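You operate a simulated robot arm through the tools that you are given. There is no shell and no other tool.

You run a simulated robot arm. Do the job below in one go: nothing can be reset, and whatever is moved stays where it is left.

JOB
Move the cream table's white hose from N27 to N29, then bring the air back at about 6 bar.
Fine: air off and vent to 0 before you unplug; plug in before the air goes on; leave the other hoses.

Only the result counts: the job must be done as asked and must still hold three seconds after the hand-in. Knocking over, shifting, dropping, spilling or breaking anything else fails it.

ROBOT AND FRAMES
A 7-joint arm with a fingered hand, fixed in place. Base frame: the origin is on the floor under the middle of its stand, x ahead of it, y to its left, z up. Readings come in m, degrees, newtons and seconds.
With the tool pointing down near the work surface it reaches from about 0.34 to 0.84 m from the base axis. Its first joint turns from -143.0 to 143.0 degrees. Payload 3 kg.
Tool frame: the origin (TCP) lies between the finger pads and is the grasp point; the fingertips stand 0.026 m ahead of it; z points along the fingers, y is the line along which they close. The gripper opens to 0.148 m; its body begins 0.073 m behind the TCP. The gripper is a hand of 3 fingers: y runs from the thumb to the fingers, the wrist lies at [0, 0, -0.229] in the tool frame, and closing takes about 1.5 s.
Orientation is told as [roll, pitch, yaw] about the base's x, y, z axes, in that order, counted from this pose: with the fingers straight down and closing along the base's y, the tool's x points along the base's -x, its y along +y and its z along -z.

CONTROLS
- The arm moves only by the tool jog_arm. Its argument "commands" is a list of rows, each an object of numbers (a shift or turn left out is 0, a gripper value left out holds the last): "tx", "ty", "tz": the shift along the tool's x, y, z in units of 40 mm (1.0 is 40 mm); "wx", "wy", "wz": the turn, a rotation vector about the tool's x, y, z in units of 5 degrees (1.0 is 5 degrees). In form: [{"tx": .., "ty": .., "tz": .., "wx": .., "wy": .., "wz": ..}, ...]. A call has 1 to 20 rows; each row shifts and turns the commanded pose from where the row before left it, along the tool's axes as they then stand. "claw" is the closure, from 0 (fully open) to 1 (shut), set as the call begins (left out, the last holds). A call with a number of a shift or a turn outside -1 to 1 is refused whole. Each row takes 0.2 s and may step no farther than 0.05 m and 8.6 degrees from the row before; otherwise, or with a gripper value out of range, the whole call is refused. Where a pose cannot be reached the arm comes as near as it can. A force on the tool above 40 N (or 10 N above the force at the start of the call, whichever is more), or a blocked arm, ends the call early, and 0.2 s more pass. Each finger travels about 0.153 m/s and halts on what it meets, pressing with about 26 N; the grip force reading is that of the motor and also rises with nothing between the fingers. The clock runs only during rows and for 0.2 s after the last one: add rows that do not move to give the fingers time. It gives the time, the measured TCP pose, the force on the tool (base axes), the opening and the grip force at its end, in the units of the frame above (readings bear some noise), with the torque about the TCP (base axes, N m) and any sound that the robot's microphone picked up.
- Cameras (640 x 400 px; columns grow to the right, rows downward): "scene" is fixed at [0.3973, 0.4878, 1.3866]; the picture's right is [-0.93, -0.37, 0.00], its down [-0.19, 0.48, -0.86] and it looks along [0.32, -0.79, -0.52] (base axes); focal length 363 px, centre (320, 200). "wrist" rides on the gripper at [0.068, -0.039, -0.09] in the tool frame; the picture's right is [0.50, 0.87, 0.00], its down [-0.66, 0.38, -0.65] and it looks along [-0.57, 0.33, 0.76] (tool axes); focal length 222 px, centre (320, 200). There is no depth. A picture from a camera that has moved, and an enlarged one, comes with that camera's place and axes in the base frame and with its lens. The place of the scene camera against the robot may be out by one fixed shift of up to 0.018 m in any direction.
- grab_frame(camera): a new picture of that camera. It takes no simulated time.
- lift_body(by): slides the trunk up (or, below 0, down) by that many m; the arm rides with it, the base frame stays. It gives what a move gives, with no picture.
- preshape(shape): the hand has 3 fingers and takes this shape, open, in about a second: jaw (thumb against the fingers, like two jaws); tri (thumb and two fingers); tip (a fingertip pinch); poke (one finger out to press); point (the index stretched); flat (the hand flat); cup (the hand cupped); fist (a fist). The gripper value then closes the fingers along that shape, each until it touches; the sizes above hold for jaw. It gives what a move gives, with no picture.
- close_up(camera, box): a new picture of the part [left, top, right, bottom] of that camera's present view, enlarged. It takes no simulated time.
- finish_job(): hands the job in; it is judged then, once.

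Places have to be worked out from the pictures, the camera data and where the tool is seen. Open the gripper and draw the arm clear of the work before you hand the job in, unless the task says otherwise.

The tools are called after "Call:" as a command line: name --argument value ..., lists and objects as JSON in quotes. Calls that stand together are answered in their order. jog_arm: Moves the arm, as the interface text tells. Its arguments: {"type":"object","properties":{"commands":{"type":"array","items":{"type":"object","properties":{"tx":{"type":"number"},"ty":{"type":"number"},"tz":{"type":"number"},"wx":{"type":"number"},"wy":{"type":"number"},"wz":{"type":"number"}}}},"claw":{"type":"number"}},"required":["commands"]} The other tools are called the same way: lift_body (by) moves the trunk up or down; preshape (shape) gives the hand a shape; grab_frame (camera) takes a picture; close_up (camera, box) takes an enlarged picture of a part of a camera's view; finish_job () hands the job in.

At the start:

```text
clock: 0.0
position: [0.8773, -0.218, 1.1039]
tcp_rot: [-0.1, 0.0, 0.0]
contact_force: [0.0, -0.9, 0.3]
wrist_torque: [0.0, -0.02, 0.0]
width: 0.1478
grasp_force: 0.0
shape: jaw
trunk travel left (down, up): [-0.775, 0.115]
```

scene: 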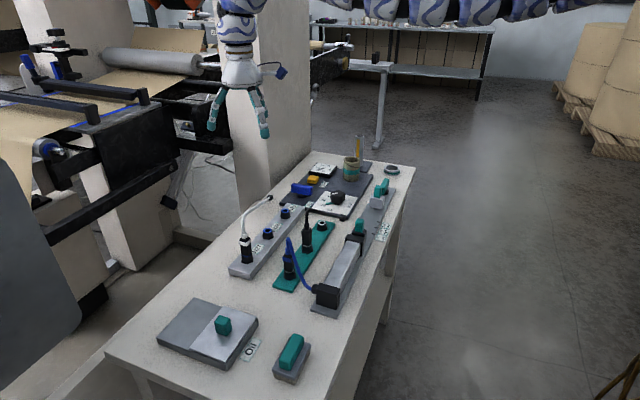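
wrist: 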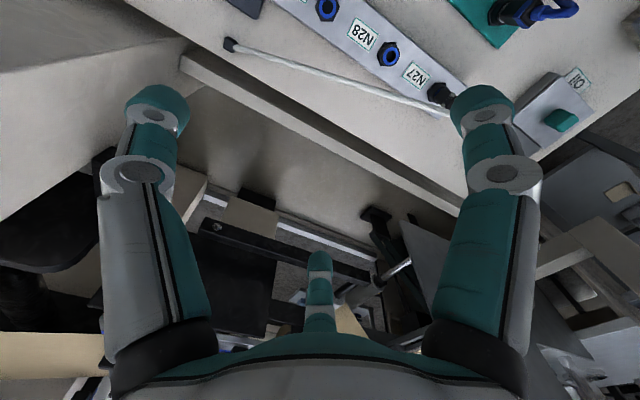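

I'll start by looking closely at the table in the scene view to identify the ports, valves and gauge.

Call:
close_up --camera "scene" --box '[220, 180, 340, 300]'

Call:
close_up --camera "scene" --box '[280, 130, 420, 240]'

Call:
close_up --camera "scene" --box '[140, 280, 340, 400]'

Call:
close_up --camera "wrist" --box '[200, 0, 640, 180]'

```text
3.33 times, centred on (280, 240) of scene
camera zoom: at [0.3973, 0.4878, 1.3866], right [-0.93, -0.37, 0.0], down [-0.19, 0.48, -0.86], along [0.32, -0.79, -0.52], focal length 1210 px, centre (453, 67)
```

zoom: 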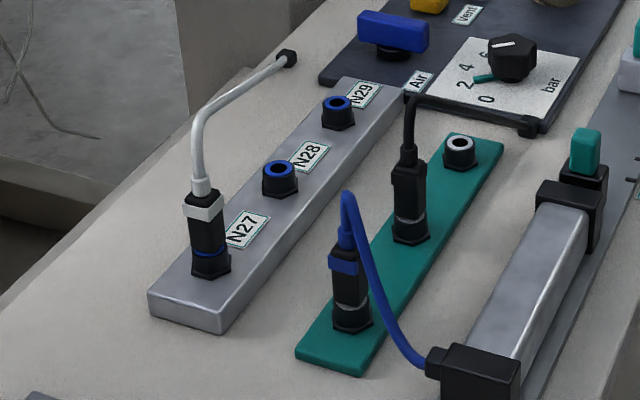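

```text
3.64 times, centred on (350, 185) of scene
camera zoom: at [0.3973, 0.4878, 1.3866], right [-0.93, -0.37, 0.0], down [-0.19, 0.48, -0.86], along [0.32, -0.79, -0.52], focal length 1320 px, centre (211, 254)
```

zoom: 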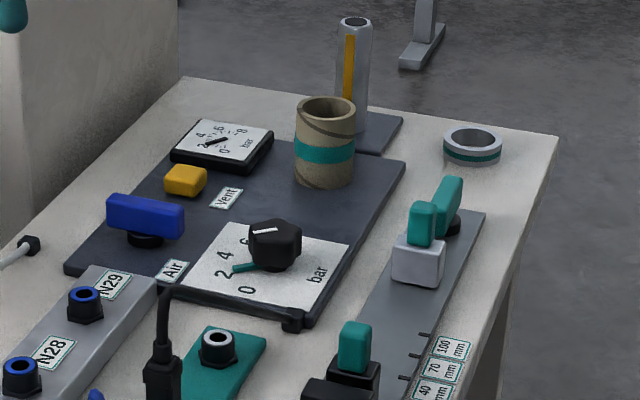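

```text
3.20 times, centred on (240, 340) of scene
camera zoom: at [0.3973, 0.4878, 1.3866], right [-0.93, -0.37, 0.0], down [-0.19, 0.48, -0.86], along [0.32, -0.79, -0.52], focal length 1162 px, centre (576, -248)
```

zoom: 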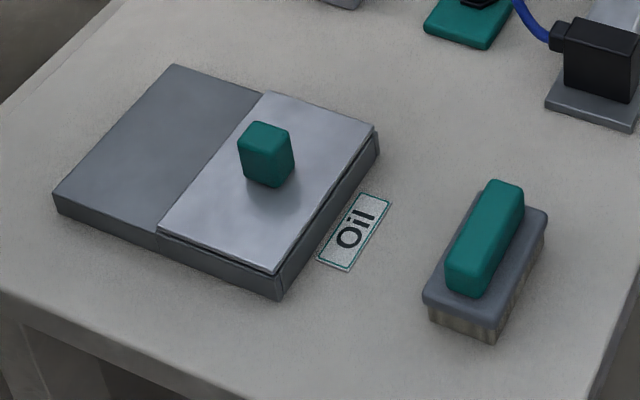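

```text
1.45 times, centred on (420, 90) of wrist
camera zoom: at [0.8101, -0.2571, 1.1951], right [-0.5, 0.87, 0.0], down [0.66, 0.38, 0.65], along [0.57, 0.33, -0.76], focal length 323 px, centre (174, 360)
```

zoom: 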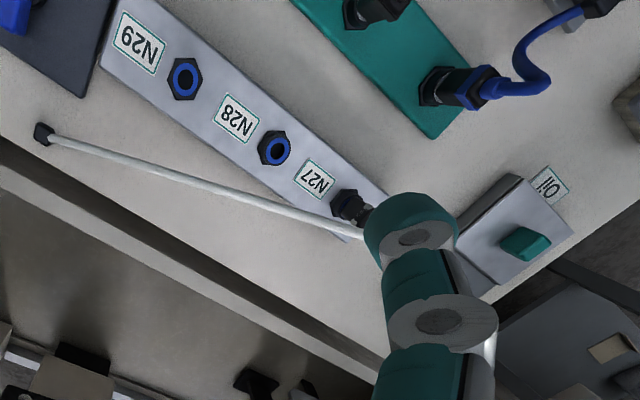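

The manifold (N27–N29), blue Air lever, yellow Vent button, black regulator knob and gauge are visible; table things lie around z≈0.8. I'll move the hand high over the panel to view the gauge and controls with the wrist camera.

Call:
jog_arm --commands '[{"tx": 0.72, "ty": -0.8}, {"tx": 0.72, "ty": -0.8}, {"tx": 0.72, "ty": -0.8}, {"tx": 0.72, "ty": -0.8}, {"tx": 0.72, "ty": -0.8}, {"tx": 0.72, "ty": -0.8}, {"tx": 0.72, "ty": -0.8}, {"tx": 0.72, "ty": -0.8}, {"tx": 0.72, "ty": -0.8}, {"tx": 0.72, "ty": -0.8}]' --claw 0

Call:
grab_frame --camera "wrist"

Call:
grab_frame --camera "scene"

```text
clock: 2.2
position: [0.6108, -0.5344, 1.0677]
tcp_rot: [-0.3, -0.2, 0.0]
contact_force: [-0.8, 0.1, -0.5]
wrist_torque: [0.03, 0.0, 0.03]
width: 0.1478
grasp_force: 0.1
shape: jaw
out of reach, approached as far as the arm can: row 4, 5, 6, 7
trunk travel left (down, up): [-0.775, 0.115]
```

```text
taken
camera wrist: at [0.5432, -0.5721, 1.1586], right [-0.5, 0.87, -0.01], down [0.65, 0.38, 0.65], along [0.57, 0.32, -0.76], focal length 222 px, centre (320, 200)
```

wrist: 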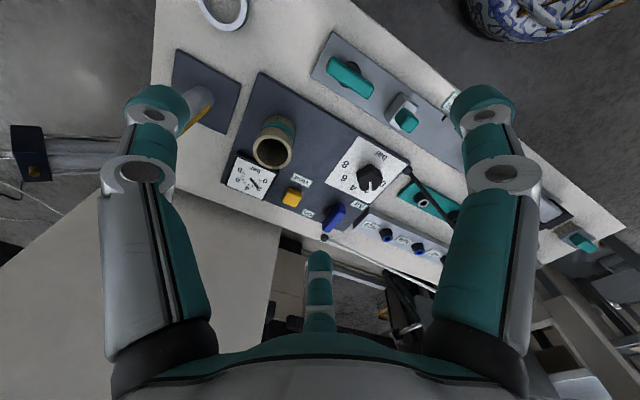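

```text
taken
```

scene: 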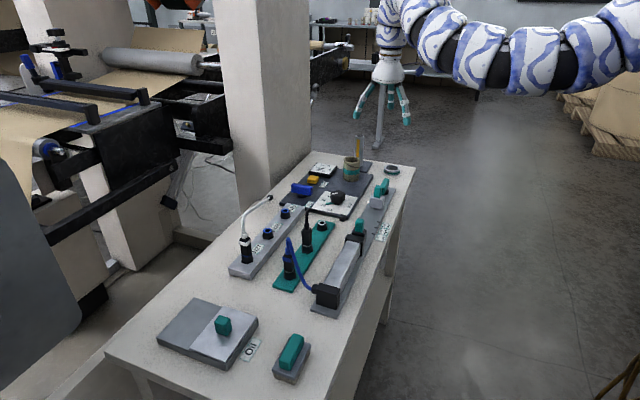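

Good view of the whole panel. I'll zoom in on gauge, vent, lever and knob.

Call:
close_up --camera "wrist" --box '[220, 120, 420, 245]'

Call:
close_up --camera "wrist" --box '[220, 150, 300, 200]'

Call:
close_up --camera "wrist" --box '[300, 130, 460, 250]'

Call:
close_up --camera "scene" --box '[285, 150, 365, 220]'

```text
3.20 times, centred on (320, 182) of wrist
camera zoom: at [0.5432, -0.5721, 1.1586], right [-0.5, 0.87, -0.01], down [0.65, 0.38, 0.65], along [0.57, 0.32, -0.76], focal length 711 px, centre (320, 256)
```

zoom: 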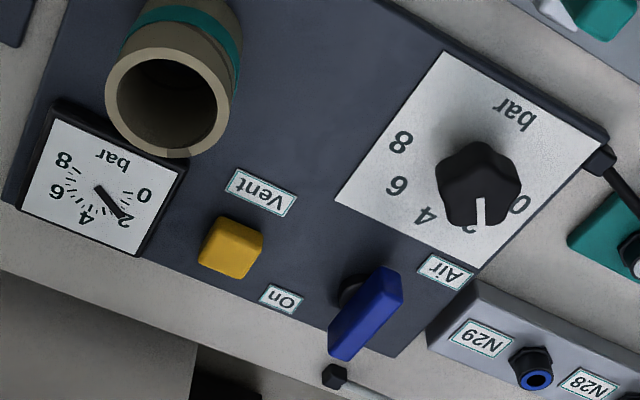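

```text
8.00 times, centred on (260, 175) of wrist
camera zoom: at [0.5432, -0.5721, 1.1586], right [-0.5, 0.87, -0.01], down [0.65, 0.38, 0.65], along [0.57, 0.32, -0.76], focal length 1777 px, centre (800, 400)
```

zoom: 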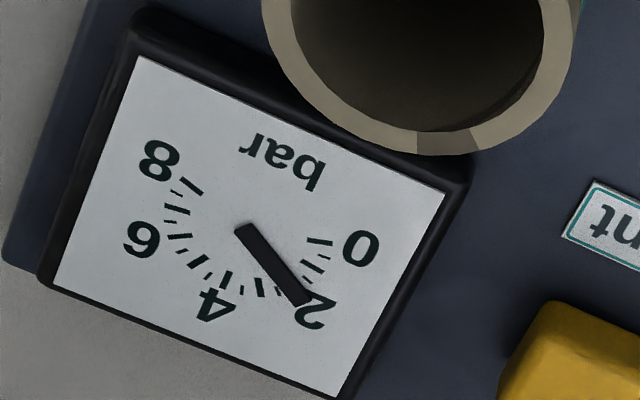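

```text
3.33 times, centred on (380, 190) of wrist
camera zoom: at [0.5432, -0.5721, 1.1586], right [-0.5, 0.87, -0.01], down [0.65, 0.38, 0.65], along [0.57, 0.32, -0.76], focal length 740 px, centre (120, 233)
```

zoom: 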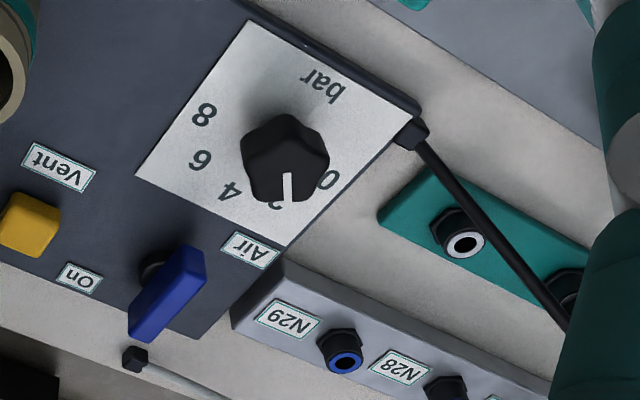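

```text
5.71 times, centred on (325, 185) of scene
camera zoom: at [0.3973, 0.4878, 1.3866], right [-0.93, -0.37, 0.0], down [-0.19, 0.48, -0.86], along [0.32, -0.79, -0.52], focal length 2074 px, centre (291, 286)
```

zoom: 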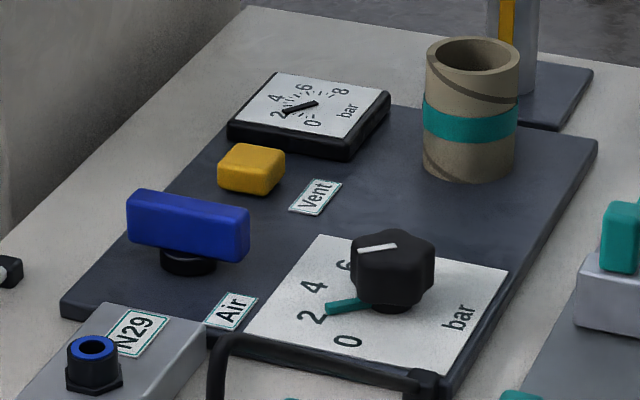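

The gauge reads ~2 bar, the knob's pointer is at 2, and the blue lever lies along x. I'll let the arm settle to check where it actually is.

Call:
jog_arm --commands '[{}, {}, {}]'

```text
clock: 3.0
position: [0.6117, -0.5337, 1.0681]
tcp_rot: [-0.3, -0.2, 0.1]
contact_force: [-0.9, 0.3, 0.0]
wrist_torque: [0.01, 0.0, 0.0]
width: 0.1482
grasp_force: 0.0
shape: jaw
trunk travel left (down, up): [-0.775, 0.115]
```

The arm holds at (0.61, -0.53, 1.07); reach looks limited at this trunk height, so I'll shift toward the middle of the panel at a safe height, then drop the trunk by 0.1 m to see how it helps.

Call:
jog_arm --commands '[{"tx": -0.25, "ty": 0.72}, {"tx": -0.25, "ty": 0.72}, {"tx": -0.25, "ty": 0.72}, {"tx": -0.25, "ty": 0.72}, {"tx": -0.25, "ty": 0.72}, {"tz": -0.5}]'

Call:
lift_body --by -0.1

Call:
grab_frame --camera "scene"

Call:
grab_frame --camera "wrist"

```text
clock: 4.4
position: [0.6522, -0.3976, 1.0642]
tcp_rot: [-0.1, -0.1, 0.0]
contact_force: [0.1, -0.5, 0.4]
wrist_torque: [0.02, 0.01, 0.0]
width: 0.1479
grasp_force: 0.1
shape: jaw
out of reach, approached as far as the arm can: row 1, 6
trunk travel left (down, up): [-0.775, 0.115]
```

```text
clock: 5.7
position: [0.6523, -0.397, 0.9645]
tcp_rot: [-0.2, 0.0, 0.0]
contact_force: [0.0, -0.4, 0.6]
wrist_torque: [-0.02, -0.02, 0.0]
width: 0.1479
grasp_force: 0.2
shape: jaw
trunk travel left (down, up): [-0.675, 0.215]
```

```text
taken
```

scene: 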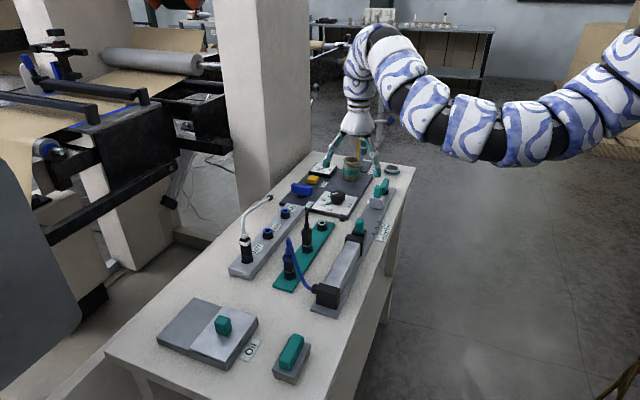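

```text
taken
camera wrist: at [0.5844, -0.4356, 1.0548], right [-0.5, 0.87, 0.0], down [0.65, 0.38, 0.65], along [0.57, 0.33, -0.76], focal length 222 px, centre (320, 200)
```

wrist: 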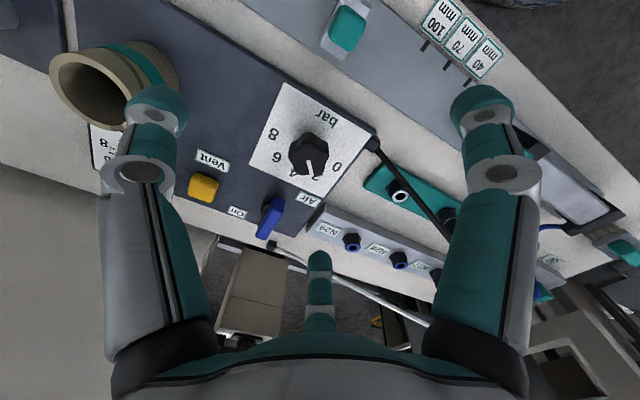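

Lowering works fine. Now I'll try reaching out over the lever at this height to see if a tool-down pose is reachable there.

Call:
jog_arm --commands '[{"tx": -0.8}, {"tx": -0.8}, {"tx": -0.8}, {"tx": -0.8}, {"tx": -0.7, "ty": 0.2}]'

Call:
grab_frame --camera "wrist"

Call:
grab_frame --camera "scene"

```text
clock: 6.9
position: [0.8083, -0.3895, 0.9639]
tcp_rot: [-0.1, -0.1, 0.0]
contact_force: [-0.4, 0.6, 0.8]
wrist_torque: [0.02, 0.01, 0.03]
width: 0.1478
grasp_force: 0.1
shape: jaw
trunk travel left (down, up): [-0.675, 0.215]
```

```text
taken
camera wrist: at [0.7408, -0.4283, 1.0543], right [-0.5, 0.87, 0.0], down [0.65, 0.38, 0.65], along [0.57, 0.33, -0.76], focal length 222 px, centre (320, 200)
```

wrist: 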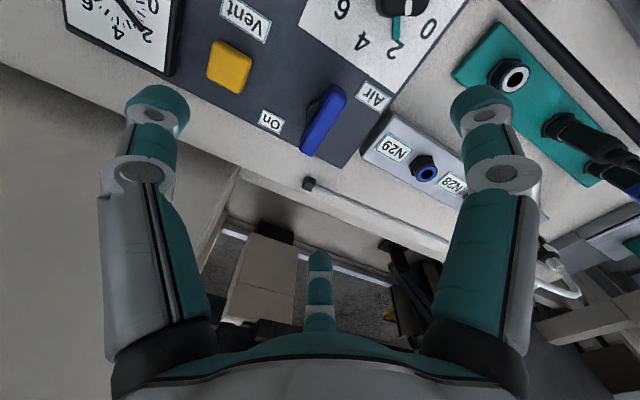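

```text
taken
```

scene: 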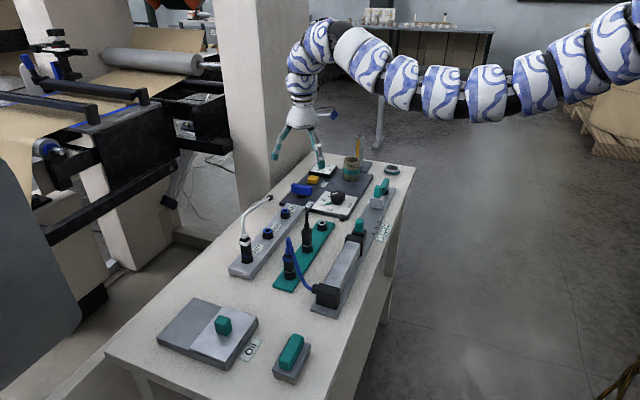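

The pose straight above the lever is reachable. I'll zoom in to refine lever, vent and port positions.

Call:
close_up --camera "wrist" --box '[190, 0, 450, 200]'

Call:
close_up --camera "wrist" --box '[260, 70, 380, 170]'

Call:
close_up --camera "scene" --box '[260, 120, 360, 220]'

```text
2.00 times, centred on (320, 100) of wrist
camera zoom: at [0.7408, -0.4283, 1.0543], right [-0.5, 0.87, 0.0], down [0.65, 0.38, 0.65], along [0.57, 0.33, -0.76], focal length 444 px, centre (320, 400)
```

zoom: 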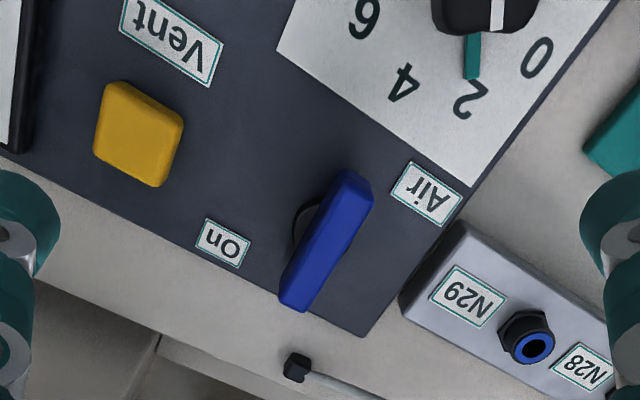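

```text
4.00 times, centred on (320, 120) of wrist
camera zoom: at [0.7408, -0.4283, 1.0543], right [-0.5, 0.87, 0.0], down [0.65, 0.38, 0.65], along [0.57, 0.33, -0.76], focal length 888 px, centre (320, 520)
```

zoom: 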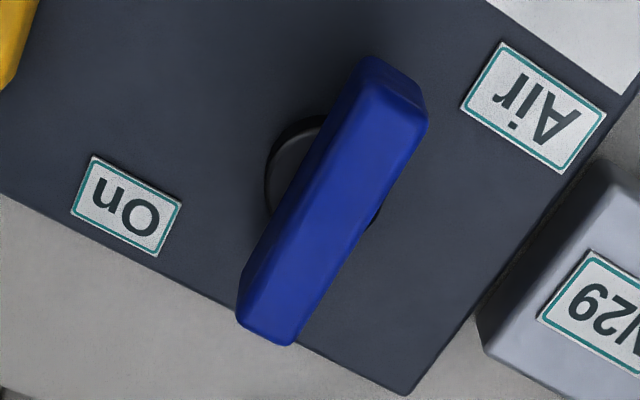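

```text
4.00 times, centred on (310, 170) of scene
camera zoom: at [0.3973, 0.4878, 1.3866], right [-0.93, -0.37, 0.0], down [-0.19, 0.48, -0.86], along [0.32, -0.79, -0.52], focal length 1452 px, centre (360, 320)
```

zoom: 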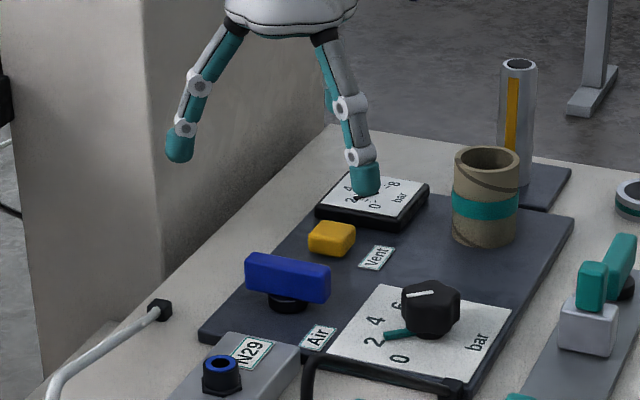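

The lever pivot computes to about (0.8165, -0.383), top z≈0.84. I'll part-close the fingers (to clear the vent button and manifold) and test in the air whether the wrist can twist 90° counter-clockwise here.

Call:
jog_arm --commands '[{"tx": -0.2, "ty": 0.15, "wz": -1}, {"wz": -1}, {"wz": -1}, {"wz": -1}, {"wz": -1}, {"wz": -1}, {"wz": -1}, {"wz": -1}, {"wz": -1}, {"wz": -1}, {"wz": -1}, {"wz": -1}, {"wz": -1}, {"wz": -1}, {"wz": -1}, {"wz": -1}, {"wz": -1}, {"wz": -1}]' --claw 0.5

Call:
grab_frame --camera "wrist"

Call:
grab_frame --camera "scene"

```text
clock: 10.7
position: [0.8169, -0.383, 0.9649]
tcp_rot: [-0.1, 0.3, 84.9]
contact_force: [1.6, -0.2, -0.8]
wrist_torque: [0.01, -0.01, -0.02]
width: 0.0744
grasp_force: 0.0
shape: jaw
out of reach, approached as far as the arm can: row 18
trunk travel left (down, up): [-0.675, 0.215]
```

```text
taken
camera wrist: at [0.8489, -0.4534, 1.0556], right [-0.91, -0.42, 0.0], down [-0.32, 0.69, 0.65], along [-0.27, 0.59, -0.76], focal length 222 px, centre (320, 200)
```

wrist: 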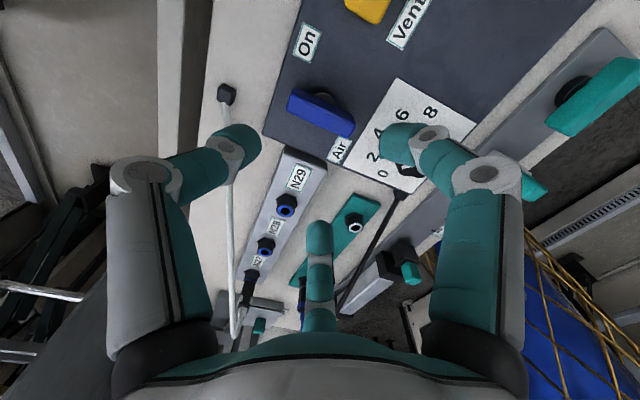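

```text
taken
```

scene: 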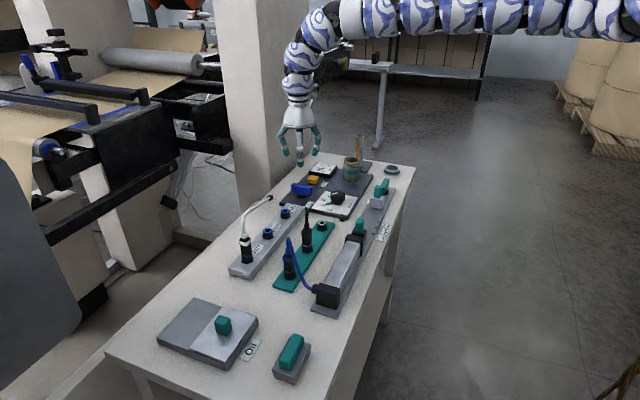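

The wrist reaches ~85° counter-clockwise. This view looks along the manifold; I'll zoom in to fix port positions and the lever.

Call:
close_up --camera "wrist" --box '[210, 60, 410, 185]'

Call:
close_up --camera "wrist" --box '[210, 180, 330, 330]'

```text
3.20 times, centred on (310, 122) of wrist
camera zoom: at [0.8489, -0.4534, 1.0556], right [-0.91, -0.42, 0.0], down [-0.32, 0.69, 0.65], along [-0.27, 0.59, -0.76], focal length 711 px, centre (352, 448)
```

zoom: 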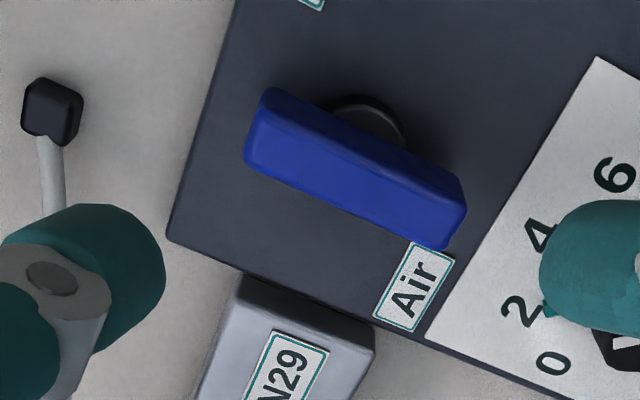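

```text
2.67 times, centred on (270, 255) of wrist
camera zoom: at [0.8489, -0.4534, 1.0556], right [-0.91, -0.42, 0.0], down [-0.32, 0.69, 0.65], along [-0.27, 0.59, -0.76], focal length 592 px, centre (453, 53)
```

zoom: 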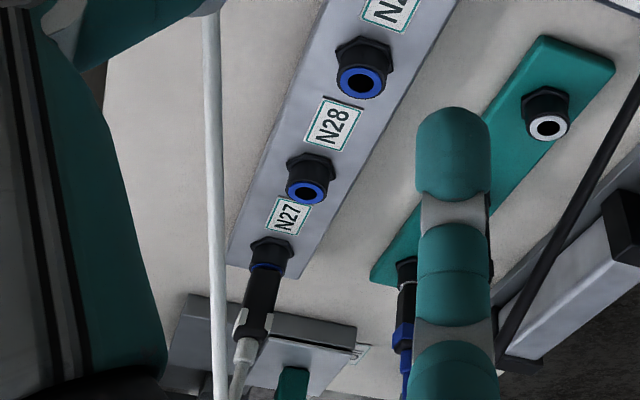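

Lever pivot confirmed at ≈(0.816, -0.384). I'll rotate back to yaw 0, keeping the fingers half open.

Call:
jog_arm --commands '[{"wz": 1}, {"wz": 1}, {"wz": 1}, {"wz": 1}, {"wz": 1}, {"wz": 1}, {"wz": 1}, {"wz": 1}, {"wz": 1}, {"wz": 1}, {"wz": 1}, {"wz": 1}, {"wz": 1}, {"wz": 1}, {"wz": 1}, {"wz": 1}, {"wz": 0.98}, {}]'

Call:
jog_arm --commands '[{"tz": 0.5}, {"tz": 0.5}, {"tz": 0.5}, {}]'

Call:
grab_frame --camera "wrist"

Call:
close_up --camera "scene" --box '[260, 120, 360, 220]'

```text
clock: 14.5
position: [0.8169, -0.3823, 0.9651]
tcp_rot: [-0.3, -0.1, 0.0]
contact_force: [0.0, -0.9, 0.0]
wrist_torque: [0.01, 0.01, 0.0]
width: 0.0748
grasp_force: 0.1
shape: jaw
trunk travel left (down, up): [-0.675, 0.215]
```

```text
clock: 15.5
position: [0.8166, -0.3816, 0.9039]
tcp_rot: [-0.1, -0.1, -0.1]
contact_force: [-0.6, -0.4, -0.2]
wrist_torque: [0.0, -0.04, 0.0]
width: 0.0743
grasp_force: 0.1
shape: jaw
trunk travel left (down, up): [-0.675, 0.215]
```

```text
taken
camera wrist: at [0.7478, -0.4209, 0.9946], right [-0.5, 0.87, 0.0], down [0.65, 0.38, 0.65], along [0.57, 0.32, -0.76], focal length 222 px, centre (320, 200)
```

wrist: 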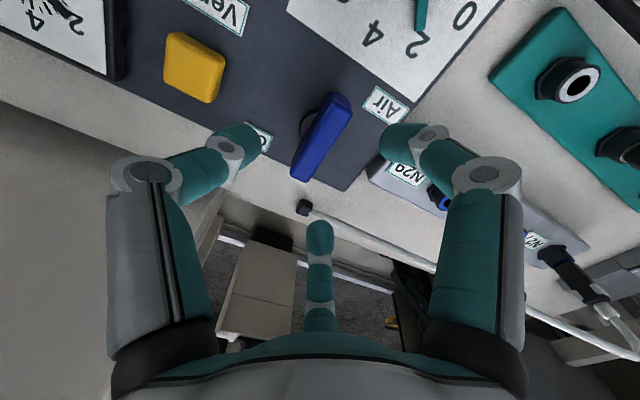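

```text
4.00 times, centred on (310, 170) of scene
camera zoom: at [0.3973, 0.4878, 1.3866], right [-0.93, -0.37, 0.0], down [-0.19, 0.48, -0.86], along [0.32, -0.79, -0.52], focal length 1452 px, centre (360, 320)
```

zoom: 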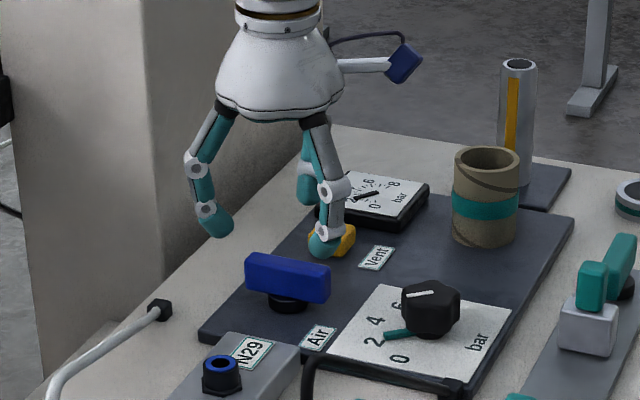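

The two +y fingers sit about ±0.04 m apart in x with the thumb between, wider than needed for the lever and plug. I'll raise and test the other hand shapes in the air to see how they converge.

Call:
jog_arm --commands '[{"tz": -0.8}, {"tz": -0.7}, {}]'

Call:
preshape --shape "tri"

Call:
grab_frame --camera "wrist"

Call:
jog_arm --commands '[{}, {}, {}, {}, {}, {}, {}, {}]' --claw 0.8

Call:
grab_frame --camera "wrist"

Call:
close_up --camera "scene" --box '[260, 90, 360, 190]'

```text
clock: 16.3
position: [0.8163, -0.3805, 0.9649]
tcp_rot: [-0.2, -0.1, 0.0]
contact_force: [-0.1, -0.1, 0.3]
wrist_torque: [0.01, 0.02, 0.02]
width: 0.0744
grasp_force: 0.0
shape: jaw
trunk travel left (down, up): [-0.675, 0.215]
```

```text
clock: 17.2
position: [0.8161, -0.3817, 0.9635]
tcp_rot: [-0.2, -0.2, 0.1]
contact_force: [-0.9, -0.1, 0.3]
wrist_torque: [-0.01, 0.01, -0.01]
width: 0.148
grasp_force: 0.0
shape: tri
trunk travel left (down, up): [-0.675, 0.215]
```

```text
taken
camera wrist: at [0.7473, -0.4205, 1.0544], right [-0.5, 0.87, 0.0], down [0.65, 0.38, 0.65], along [0.57, 0.32, -0.76], focal length 222 px, centre (320, 200)
```

wrist: 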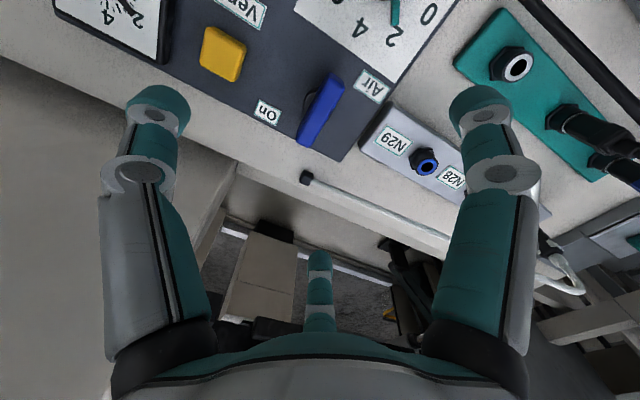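

```text
clock: 19.0
position: [0.8154, -0.381, 0.9641]
tcp_rot: [-0.2, -0.2, 0.0]
contact_force: [-0.6, -0.8, -0.3]
wrist_torque: [0.0, -0.01, 0.02]
width: 0.0298
grasp_force: 0.1
shape: tri
trunk travel left (down, up): [-0.675, 0.215]
```

```text
taken
camera wrist: at [0.7474, -0.4205, 1.0544], right [-0.5, 0.87, 0.0], down [0.65, 0.38, 0.65], along [0.57, 0.32, -0.76], focal length 222 px, centre (320, 200)
```

wrist: 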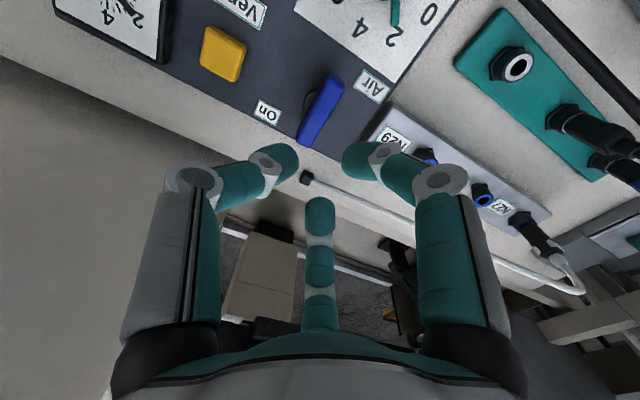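

```text
4.00 times, centred on (310, 140) of scene
camera zoom: at [0.3973, 0.4878, 1.3866], right [-0.93, -0.37, 0.0], down [-0.19, 0.48, -0.86], along [0.32, -0.79, -0.52], focal length 1452 px, centre (360, 440)
```

zoom: 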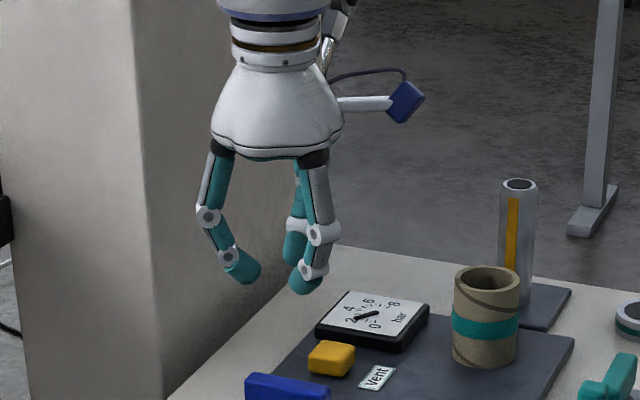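

All three fingers converge on the TCP like a 3-jaw chuck in "tri". I'll close fully to see the probe it makes, which could push the lever and press the vent.

Call:
jog_arm --commands '[{}, {}, {}, {}]' --claw 1.0

Call:
grab_frame --camera "wrist"

Call:
close_up --camera "scene" --box '[260, 90, 360, 190]'

Call:
preshape --shape "poke"

Call:
grab_frame --camera "wrist"

Call:
close_up --camera "scene" --box '[260, 90, 360, 190]'

```text
clock: 20.0
position: [0.8142, -0.3817, 0.964]
tcp_rot: [-0.2, -0.2, 0.0]
contact_force: [0.4, -0.3, -0.2]
wrist_torque: [-0.01, 0.05, 0.0]
width: 0.0
grasp_force: 26.1
shape: tri
trunk travel left (down, up): [-0.675, 0.215]
```

```text
taken
camera wrist: at [0.7473, -0.4205, 1.0543], right [-0.5, 0.87, 0.0], down [0.65, 0.38, 0.65], along [0.57, 0.32, -0.76], focal length 222 px, centre (320, 200)
```

wrist: 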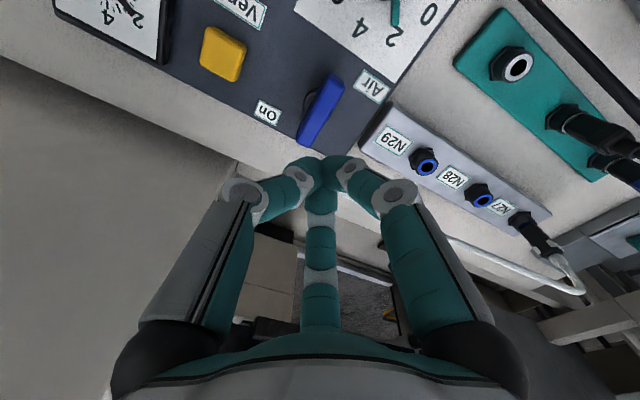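

```text
4.00 times, centred on (310, 140) of scene
camera zoom: at [0.3973, 0.4878, 1.3866], right [-0.93, -0.37, 0.0], down [-0.19, 0.48, -0.86], along [0.32, -0.79, -0.52], focal length 1452 px, centre (360, 440)
```

zoom: 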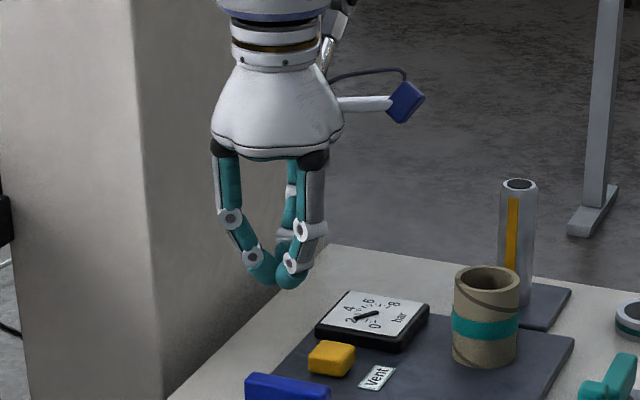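

```text
clock: 20.9
position: [0.8155, -0.3812, 0.9648]
tcp_rot: [-0.2, -0.1, 0.0]
contact_force: [-0.6, -1.1, -1.2]
wrist_torque: [0.0, 0.03, 0.01]
width: 0.0
grasp_force: 0.1
shape: poke
trunk travel left (down, up): [-0.675, 0.215]
```

```text
taken
camera wrist: at [0.7474, -0.4205, 1.0543], right [-0.5, 0.87, 0.0], down [0.65, 0.38, 0.65], along [0.57, 0.32, -0.76], focal length 222 px, centre (320, 200)
```

wrist: 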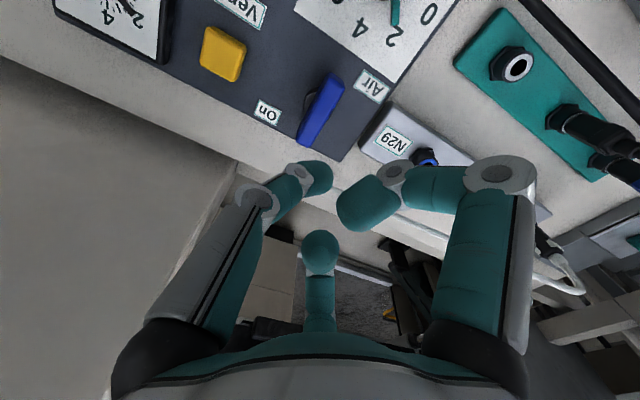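

```text
4.00 times, centred on (310, 140) of scene
camera zoom: at [0.3973, 0.4878, 1.3866], right [-0.93, -0.37, 0.0], down [-0.19, 0.48, -0.86], along [0.32, -0.79, -0.52], focal length 1452 px, centre (360, 440)
```

zoom: 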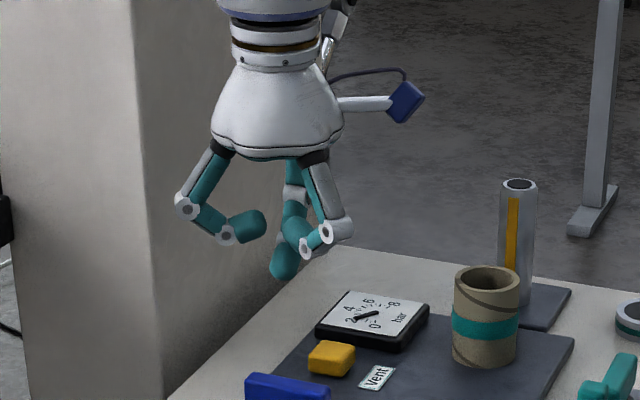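

In "poke" the thumb becomes a single pressing finger at the TCP. I'll use it to push the lever's near (-x) end toward -y: first move to the +y side of that end and descend beside it.

Call:
jog_arm --commands '[{"tx": 0.64, "ty": 0.85}, {"tz": 0.75}, {"tz": 0.75}, {"tz": 0.75}, {"tz": 0.7}, {}]'

Call:
grab_frame --camera "wrist"

Call:
close_up --camera "scene" --box '[270, 130, 350, 210]'

```text
clock: 22.3
position: [0.7916, -0.3499, 0.8441]
tcp_rot: [-0.2, -0.1, -0.1]
contact_force: [-1.4, 6.6, 2.3]
wrist_torque: [-0.07, -0.05, -0.01]
width: 0.0
grasp_force: 0.1
shape: poke
out of reach, approached as far as the arm can: row 1
trunk travel left (down, up): [-0.675, 0.215]
```

```text
taken
camera wrist: at [0.724, -0.3877, 0.9347], right [-0.5, 0.87, 0.0], down [0.65, 0.38, 0.65], along [0.57, 0.32, -0.76], focal length 222 px, centre (320, 200)
```

wrist: 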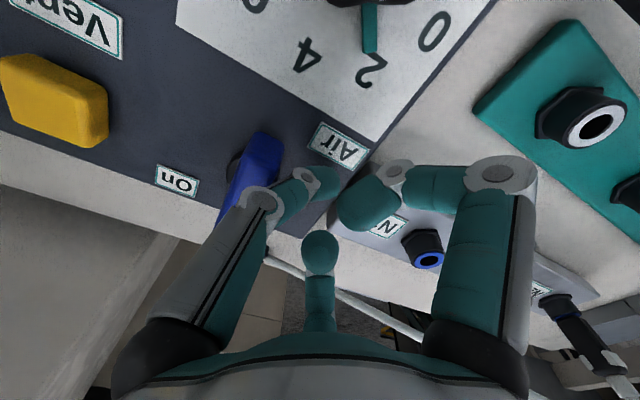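

```text
5.00 times, centred on (310, 170) of scene
camera zoom: at [0.3973, 0.4878, 1.3866], right [-0.93, -0.37, 0.0], down [-0.19, 0.48, -0.86], along [0.32, -0.79, -0.52], focal length 1815 px, centre (370, 350)
```

zoom: 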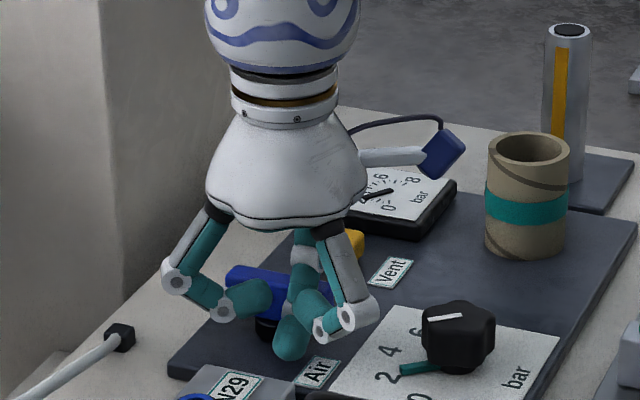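

There is already ~6.6 N of contact: the thumb's slanted link touches the lever's edge. I'll push a few mm in -y and see whether the lever yields.

Call:
jog_arm --commands '[{"ty": -0.1}, {"ty": -0.1}, {}]'

Call:
grab_frame --camera "wrist"

Call:
close_up --camera "scene" --box '[270, 130, 350, 210]'

```text
clock: 23.1
position: [0.7942, -0.3577, 0.8453]
tcp_rot: [-0.3, -0.2, 0.1]
contact_force: [-1.5, 16.5, 6.2]
wrist_torque: [-0.19, -0.01, -0.02]
width: 0.0
grasp_force: 0.2
shape: poke
trunk travel left (down, up): [-0.675, 0.215]
```

```text
taken
camera wrist: at [0.7253, -0.3951, 0.9354], right [-0.5, 0.87, -0.01], down [0.65, 0.38, 0.65], along [0.57, 0.32, -0.76], focal length 222 px, centre (320, 200)
```

wrist: 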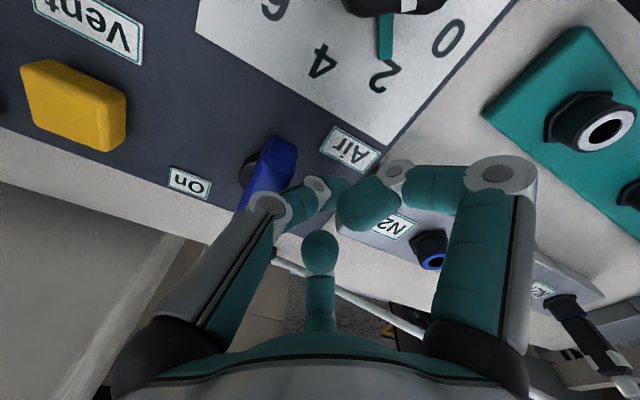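

```text
5.00 times, centred on (310, 170) of scene
camera zoom: at [0.3973, 0.4878, 1.3866], right [-0.93, -0.37, 0.0], down [-0.19, 0.48, -0.86], along [0.32, -0.79, -0.52], focal length 1815 px, centre (370, 350)
```

zoom: 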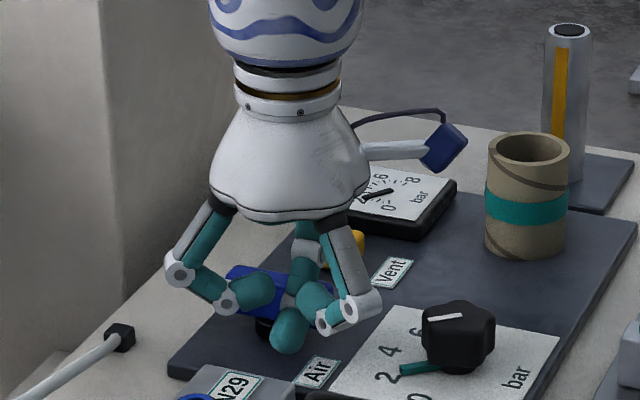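

~16 N gives no motion, so counter-clockwise is the stop. I'll back off, lift, and go to the -y side of the near end to push it toward +y (clockwise).

Call:
jog_arm --commands '[{"ty": 0.3}, {"tz": -0.8}, {"tz": -0.8}, {"tx": 0.15, "ty": -0.95}, {"ty": -0.95}, {}]'

Call:
grab_frame --camera "wrist"

```text
clock: 24.5
position: [0.7865, -0.4217, 0.9102]
tcp_rot: [-0.3, -0.1, 0.0]
contact_force: [0.8, -0.2, -0.2]
wrist_torque: [0.01, 0.01, -0.02]
width: 0.0
grasp_force: 0.1
shape: poke
trunk travel left (down, up): [-0.675, 0.215]
```

```text
taken
camera wrist: at [0.7181, -0.4599, 0.9995], right [-0.5, 0.87, 0.0], down [0.65, 0.38, 0.65], along [0.57, 0.32, -0.76], focal length 222 px, centre (320, 200)
```

wrist: 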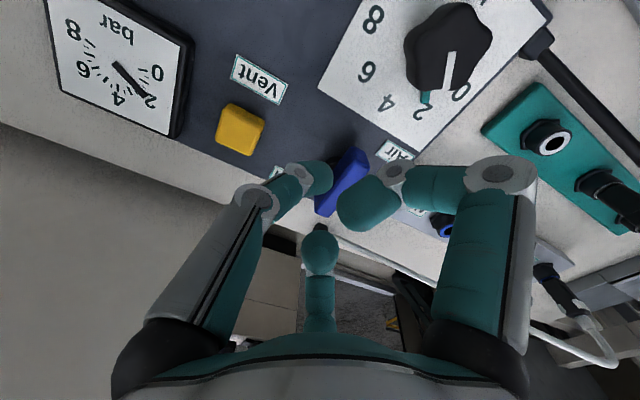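

Lever hasn't moved; gauge still ~2. Now descend on the -y side of the near end.

Call:
jog_arm --commands '[{"tz": 0.8}, {"tz": 0.8}, {}]'

Call:
jog_arm --commands '[{"ty": 0.15}, {"ty": 0.15}, {"ty": 0.15}, {}]'

Call:
grab_frame --camera "wrist"

Call:
close_up --camera "scene" --box '[270, 130, 350, 210]'

```text
clock: 25.3
position: [0.7858, -0.4224, 0.8462]
tcp_rot: [-0.3, -0.2, 0.0]
contact_force: [-0.2, -0.4, -0.2]
wrist_torque: [-0.01, -0.05, 0.0]
width: 0.0001
grasp_force: 0.1
shape: poke
trunk travel left (down, up): [-0.675, 0.215]
```

```text
clock: 26.3
position: [0.7871, -0.405, 0.8442]
tcp_rot: [-0.3, -0.3, 0.0]
contact_force: [-0.2, 0.4, 0.0]
wrist_torque: [-0.01, -0.01, -0.07]
width: 0.0
grasp_force: 0.0
shape: poke
trunk travel left (down, up): [-0.675, 0.215]
```

```text
taken
camera wrist: at [0.7195, -0.4425, 0.936], right [-0.5, 0.87, 0.0], down [0.65, 0.38, 0.65], along [0.57, 0.32, -0.76], focal length 222 px, centre (320, 200)
```

wrist: 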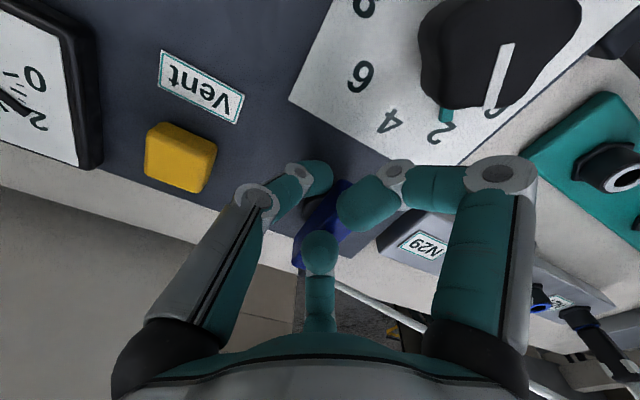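

```text
5.00 times, centred on (310, 170) of scene
camera zoom: at [0.3973, 0.4878, 1.3866], right [-0.93, -0.37, 0.0], down [-0.19, 0.48, -0.86], along [0.32, -0.79, -0.52], focal length 1815 px, centre (370, 350)
```

zoom: 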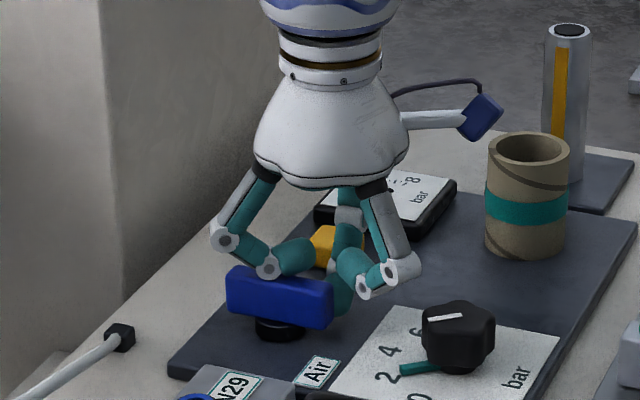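

The thumb tip is now just at the lever's -y side near its end. I'll push +y in small steps and watch.

Call:
jog_arm --commands '[{"ty": 0.12}, {"ty": 0.12}, {"ty": 0.12}, {}]'

Call:
close_up --camera "scene" --box '[270, 130, 350, 210]'

```text
clock: 27.3
position: [0.7879, -0.3903, 0.8453]
tcp_rot: [-0.3, -0.2, 0.0]
contact_force: [0.9, -1.4, 0.2]
wrist_torque: [0.01, 0.01, 0.03]
width: 0.0002
grasp_force: 0.1
shape: poke
trunk travel left (down, up): [-0.675, 0.215]
```

```text
5.00 times, centred on (310, 170) of scene
camera zoom: at [0.3973, 0.4878, 1.3866], right [-0.93, -0.37, 0.0], down [-0.19, 0.48, -0.86], along [0.32, -0.79, -0.52], focal length 1815 px, centre (370, 350)
```

zoom: 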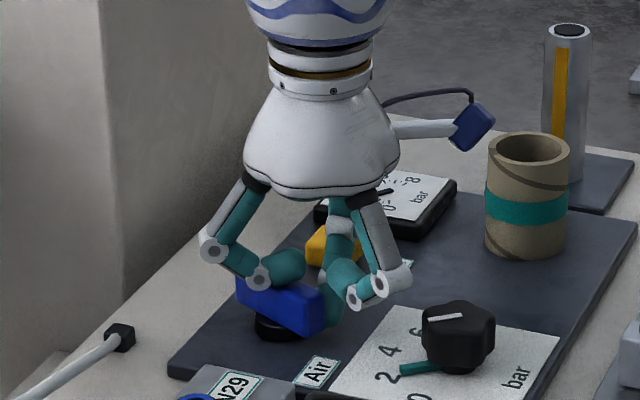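

The lever is turning clockwise with little force. I'll follow the arc around the pivot to bring it to ~90°.

Call:
jog_arm --commands '[{"tx": 0.15, "ty": 0.32}, {"tx": -0.075, "ty": 0.2}, {"tx": -0.11, "ty": 0.2}, {}]'

Call:
close_up --camera "scene" --box '[270, 130, 350, 210]'

```text
clock: 28.3
position: [0.7888, -0.3615, 0.8449]
tcp_rot: [-0.2, -0.1, 0.0]
contact_force: [-0.3, 0.4, 0.1]
wrist_torque: [0.0, -0.01, 0.02]
width: 0.0
grasp_force: 0.0
shape: poke
trunk travel left (down, up): [-0.675, 0.215]
```

```text
5.00 times, centred on (310, 170) of scene
camera zoom: at [0.3973, 0.4878, 1.3866], right [-0.93, -0.37, 0.0], down [-0.19, 0.48, -0.86], along [0.32, -0.79, -0.52], focal length 1815 px, centre (370, 350)
```

zoom: 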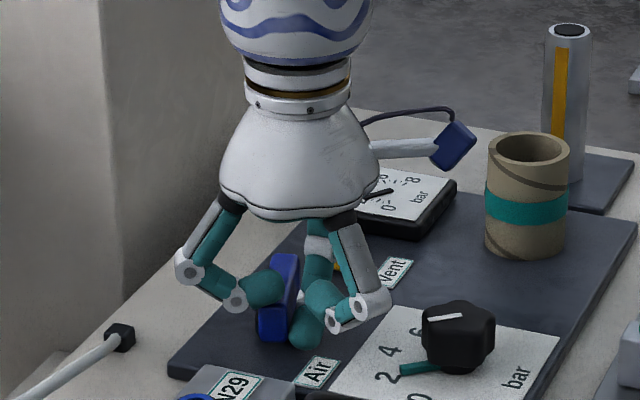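

Lever is almost along y now. I'll press a little further in +x to bring it to its stop.

Call:
jog_arm --commands '[{"tx": -0.16, "ty": 0.12}, {"tx": -0.15, "ty": 0.05}, {}]'

Call:
grab_frame --camera "wrist"

Call:
close_up --camera "scene" --box '[270, 130, 350, 210]'

```text
clock: 29.1
position: [0.8003, -0.3563, 0.8449]
tcp_rot: [-0.1, -0.1, -0.2]
contact_force: [-18.0, -0.1, -0.6]
wrist_torque: [0.01, 0.08, -0.3]
width: 0.0002
grasp_force: 0.1
shape: poke
trunk travel left (down, up): [-0.675, 0.215]
```

```text
taken
camera wrist: at [0.7321, -0.3939, 0.9358], right [-0.5, 0.87, 0.0], down [0.65, 0.38, 0.65], along [0.57, 0.32, -0.76], focal length 222 px, centre (320, 200)
```

wrist: 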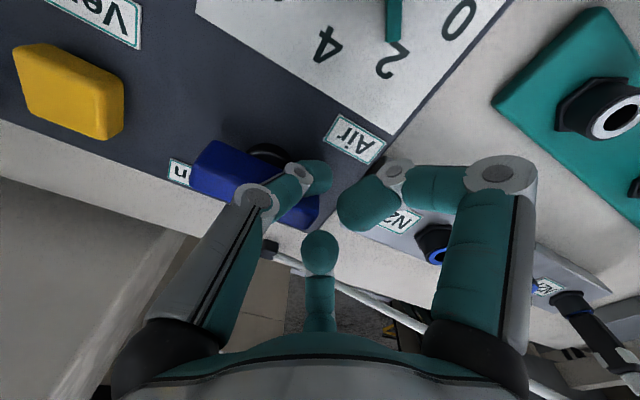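

```text
5.00 times, centred on (310, 170) of scene
camera zoom: at [0.3973, 0.4878, 1.3866], right [-0.93, -0.37, 0.0], down [-0.19, 0.48, -0.86], along [0.32, -0.79, -0.52], focal length 1815 px, centre (370, 350)
```

zoom: 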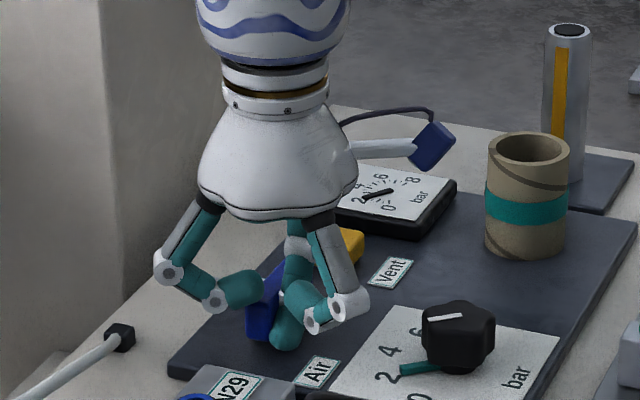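

The lever hit its stop (18 N) lying along y. I'll back away in -x, lift, and look at the lever and the gauge.

Call:
jog_arm --commands '[{"tx": 0.5}, {"tz": -0.8}, {"tz": -0.8}, {"tz": -0.8}, {"tz": -0.4}, {}]'

Call:
grab_frame --camera "wrist"

Call:
close_up --camera "scene" --box '[270, 130, 370, 230]'

Call:
close_up --camera "wrist" --box '[200, 0, 400, 125]'

```text
clock: 30.5
position: [0.7882, -0.3538, 0.9559]
tcp_rot: [-0.2, -0.1, -0.1]
contact_force: [0.4, 0.3, -1.0]
wrist_torque: [0.0, 0.01, -0.02]
width: 0.0
grasp_force: 0.0
shape: poke
out of reach, approached as far as the arm can: row 5
trunk travel left (down, up): [-0.675, 0.215]
```

```text
taken
camera wrist: at [0.7205, -0.3927, 1.0452], right [-0.5, 0.87, 0.0], down [0.66, 0.38, 0.65], along [0.57, 0.32, -0.76], focal length 222 px, centre (320, 200)
```

wrist: 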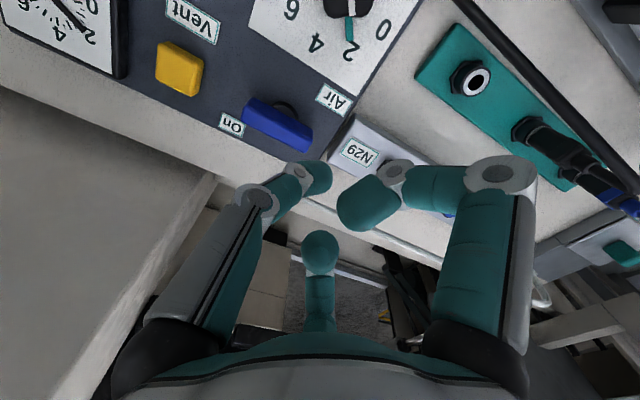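

```text
4.00 times, centred on (320, 180) of scene
camera zoom: at [0.3973, 0.4878, 1.3866], right [-0.93, -0.37, 0.0], down [-0.19, 0.48, -0.86], along [0.32, -0.79, -0.52], focal length 1452 px, centre (320, 280)
```

zoom: 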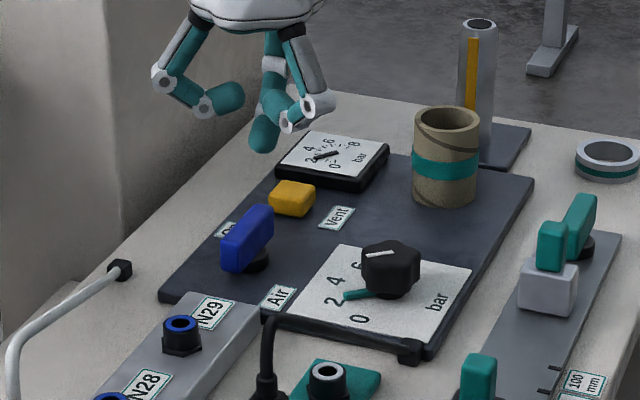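

```text
3.20 times, centred on (300, 62) of wrist
camera zoom: at [0.7205, -0.3927, 1.0452], right [-0.5, 0.87, 0.0], down [0.66, 0.38, 0.65], along [0.57, 0.32, -0.76], focal length 711 px, centre (384, 640)
```

zoom: 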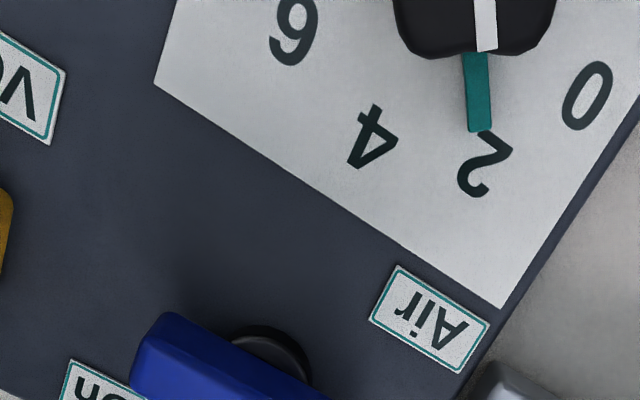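

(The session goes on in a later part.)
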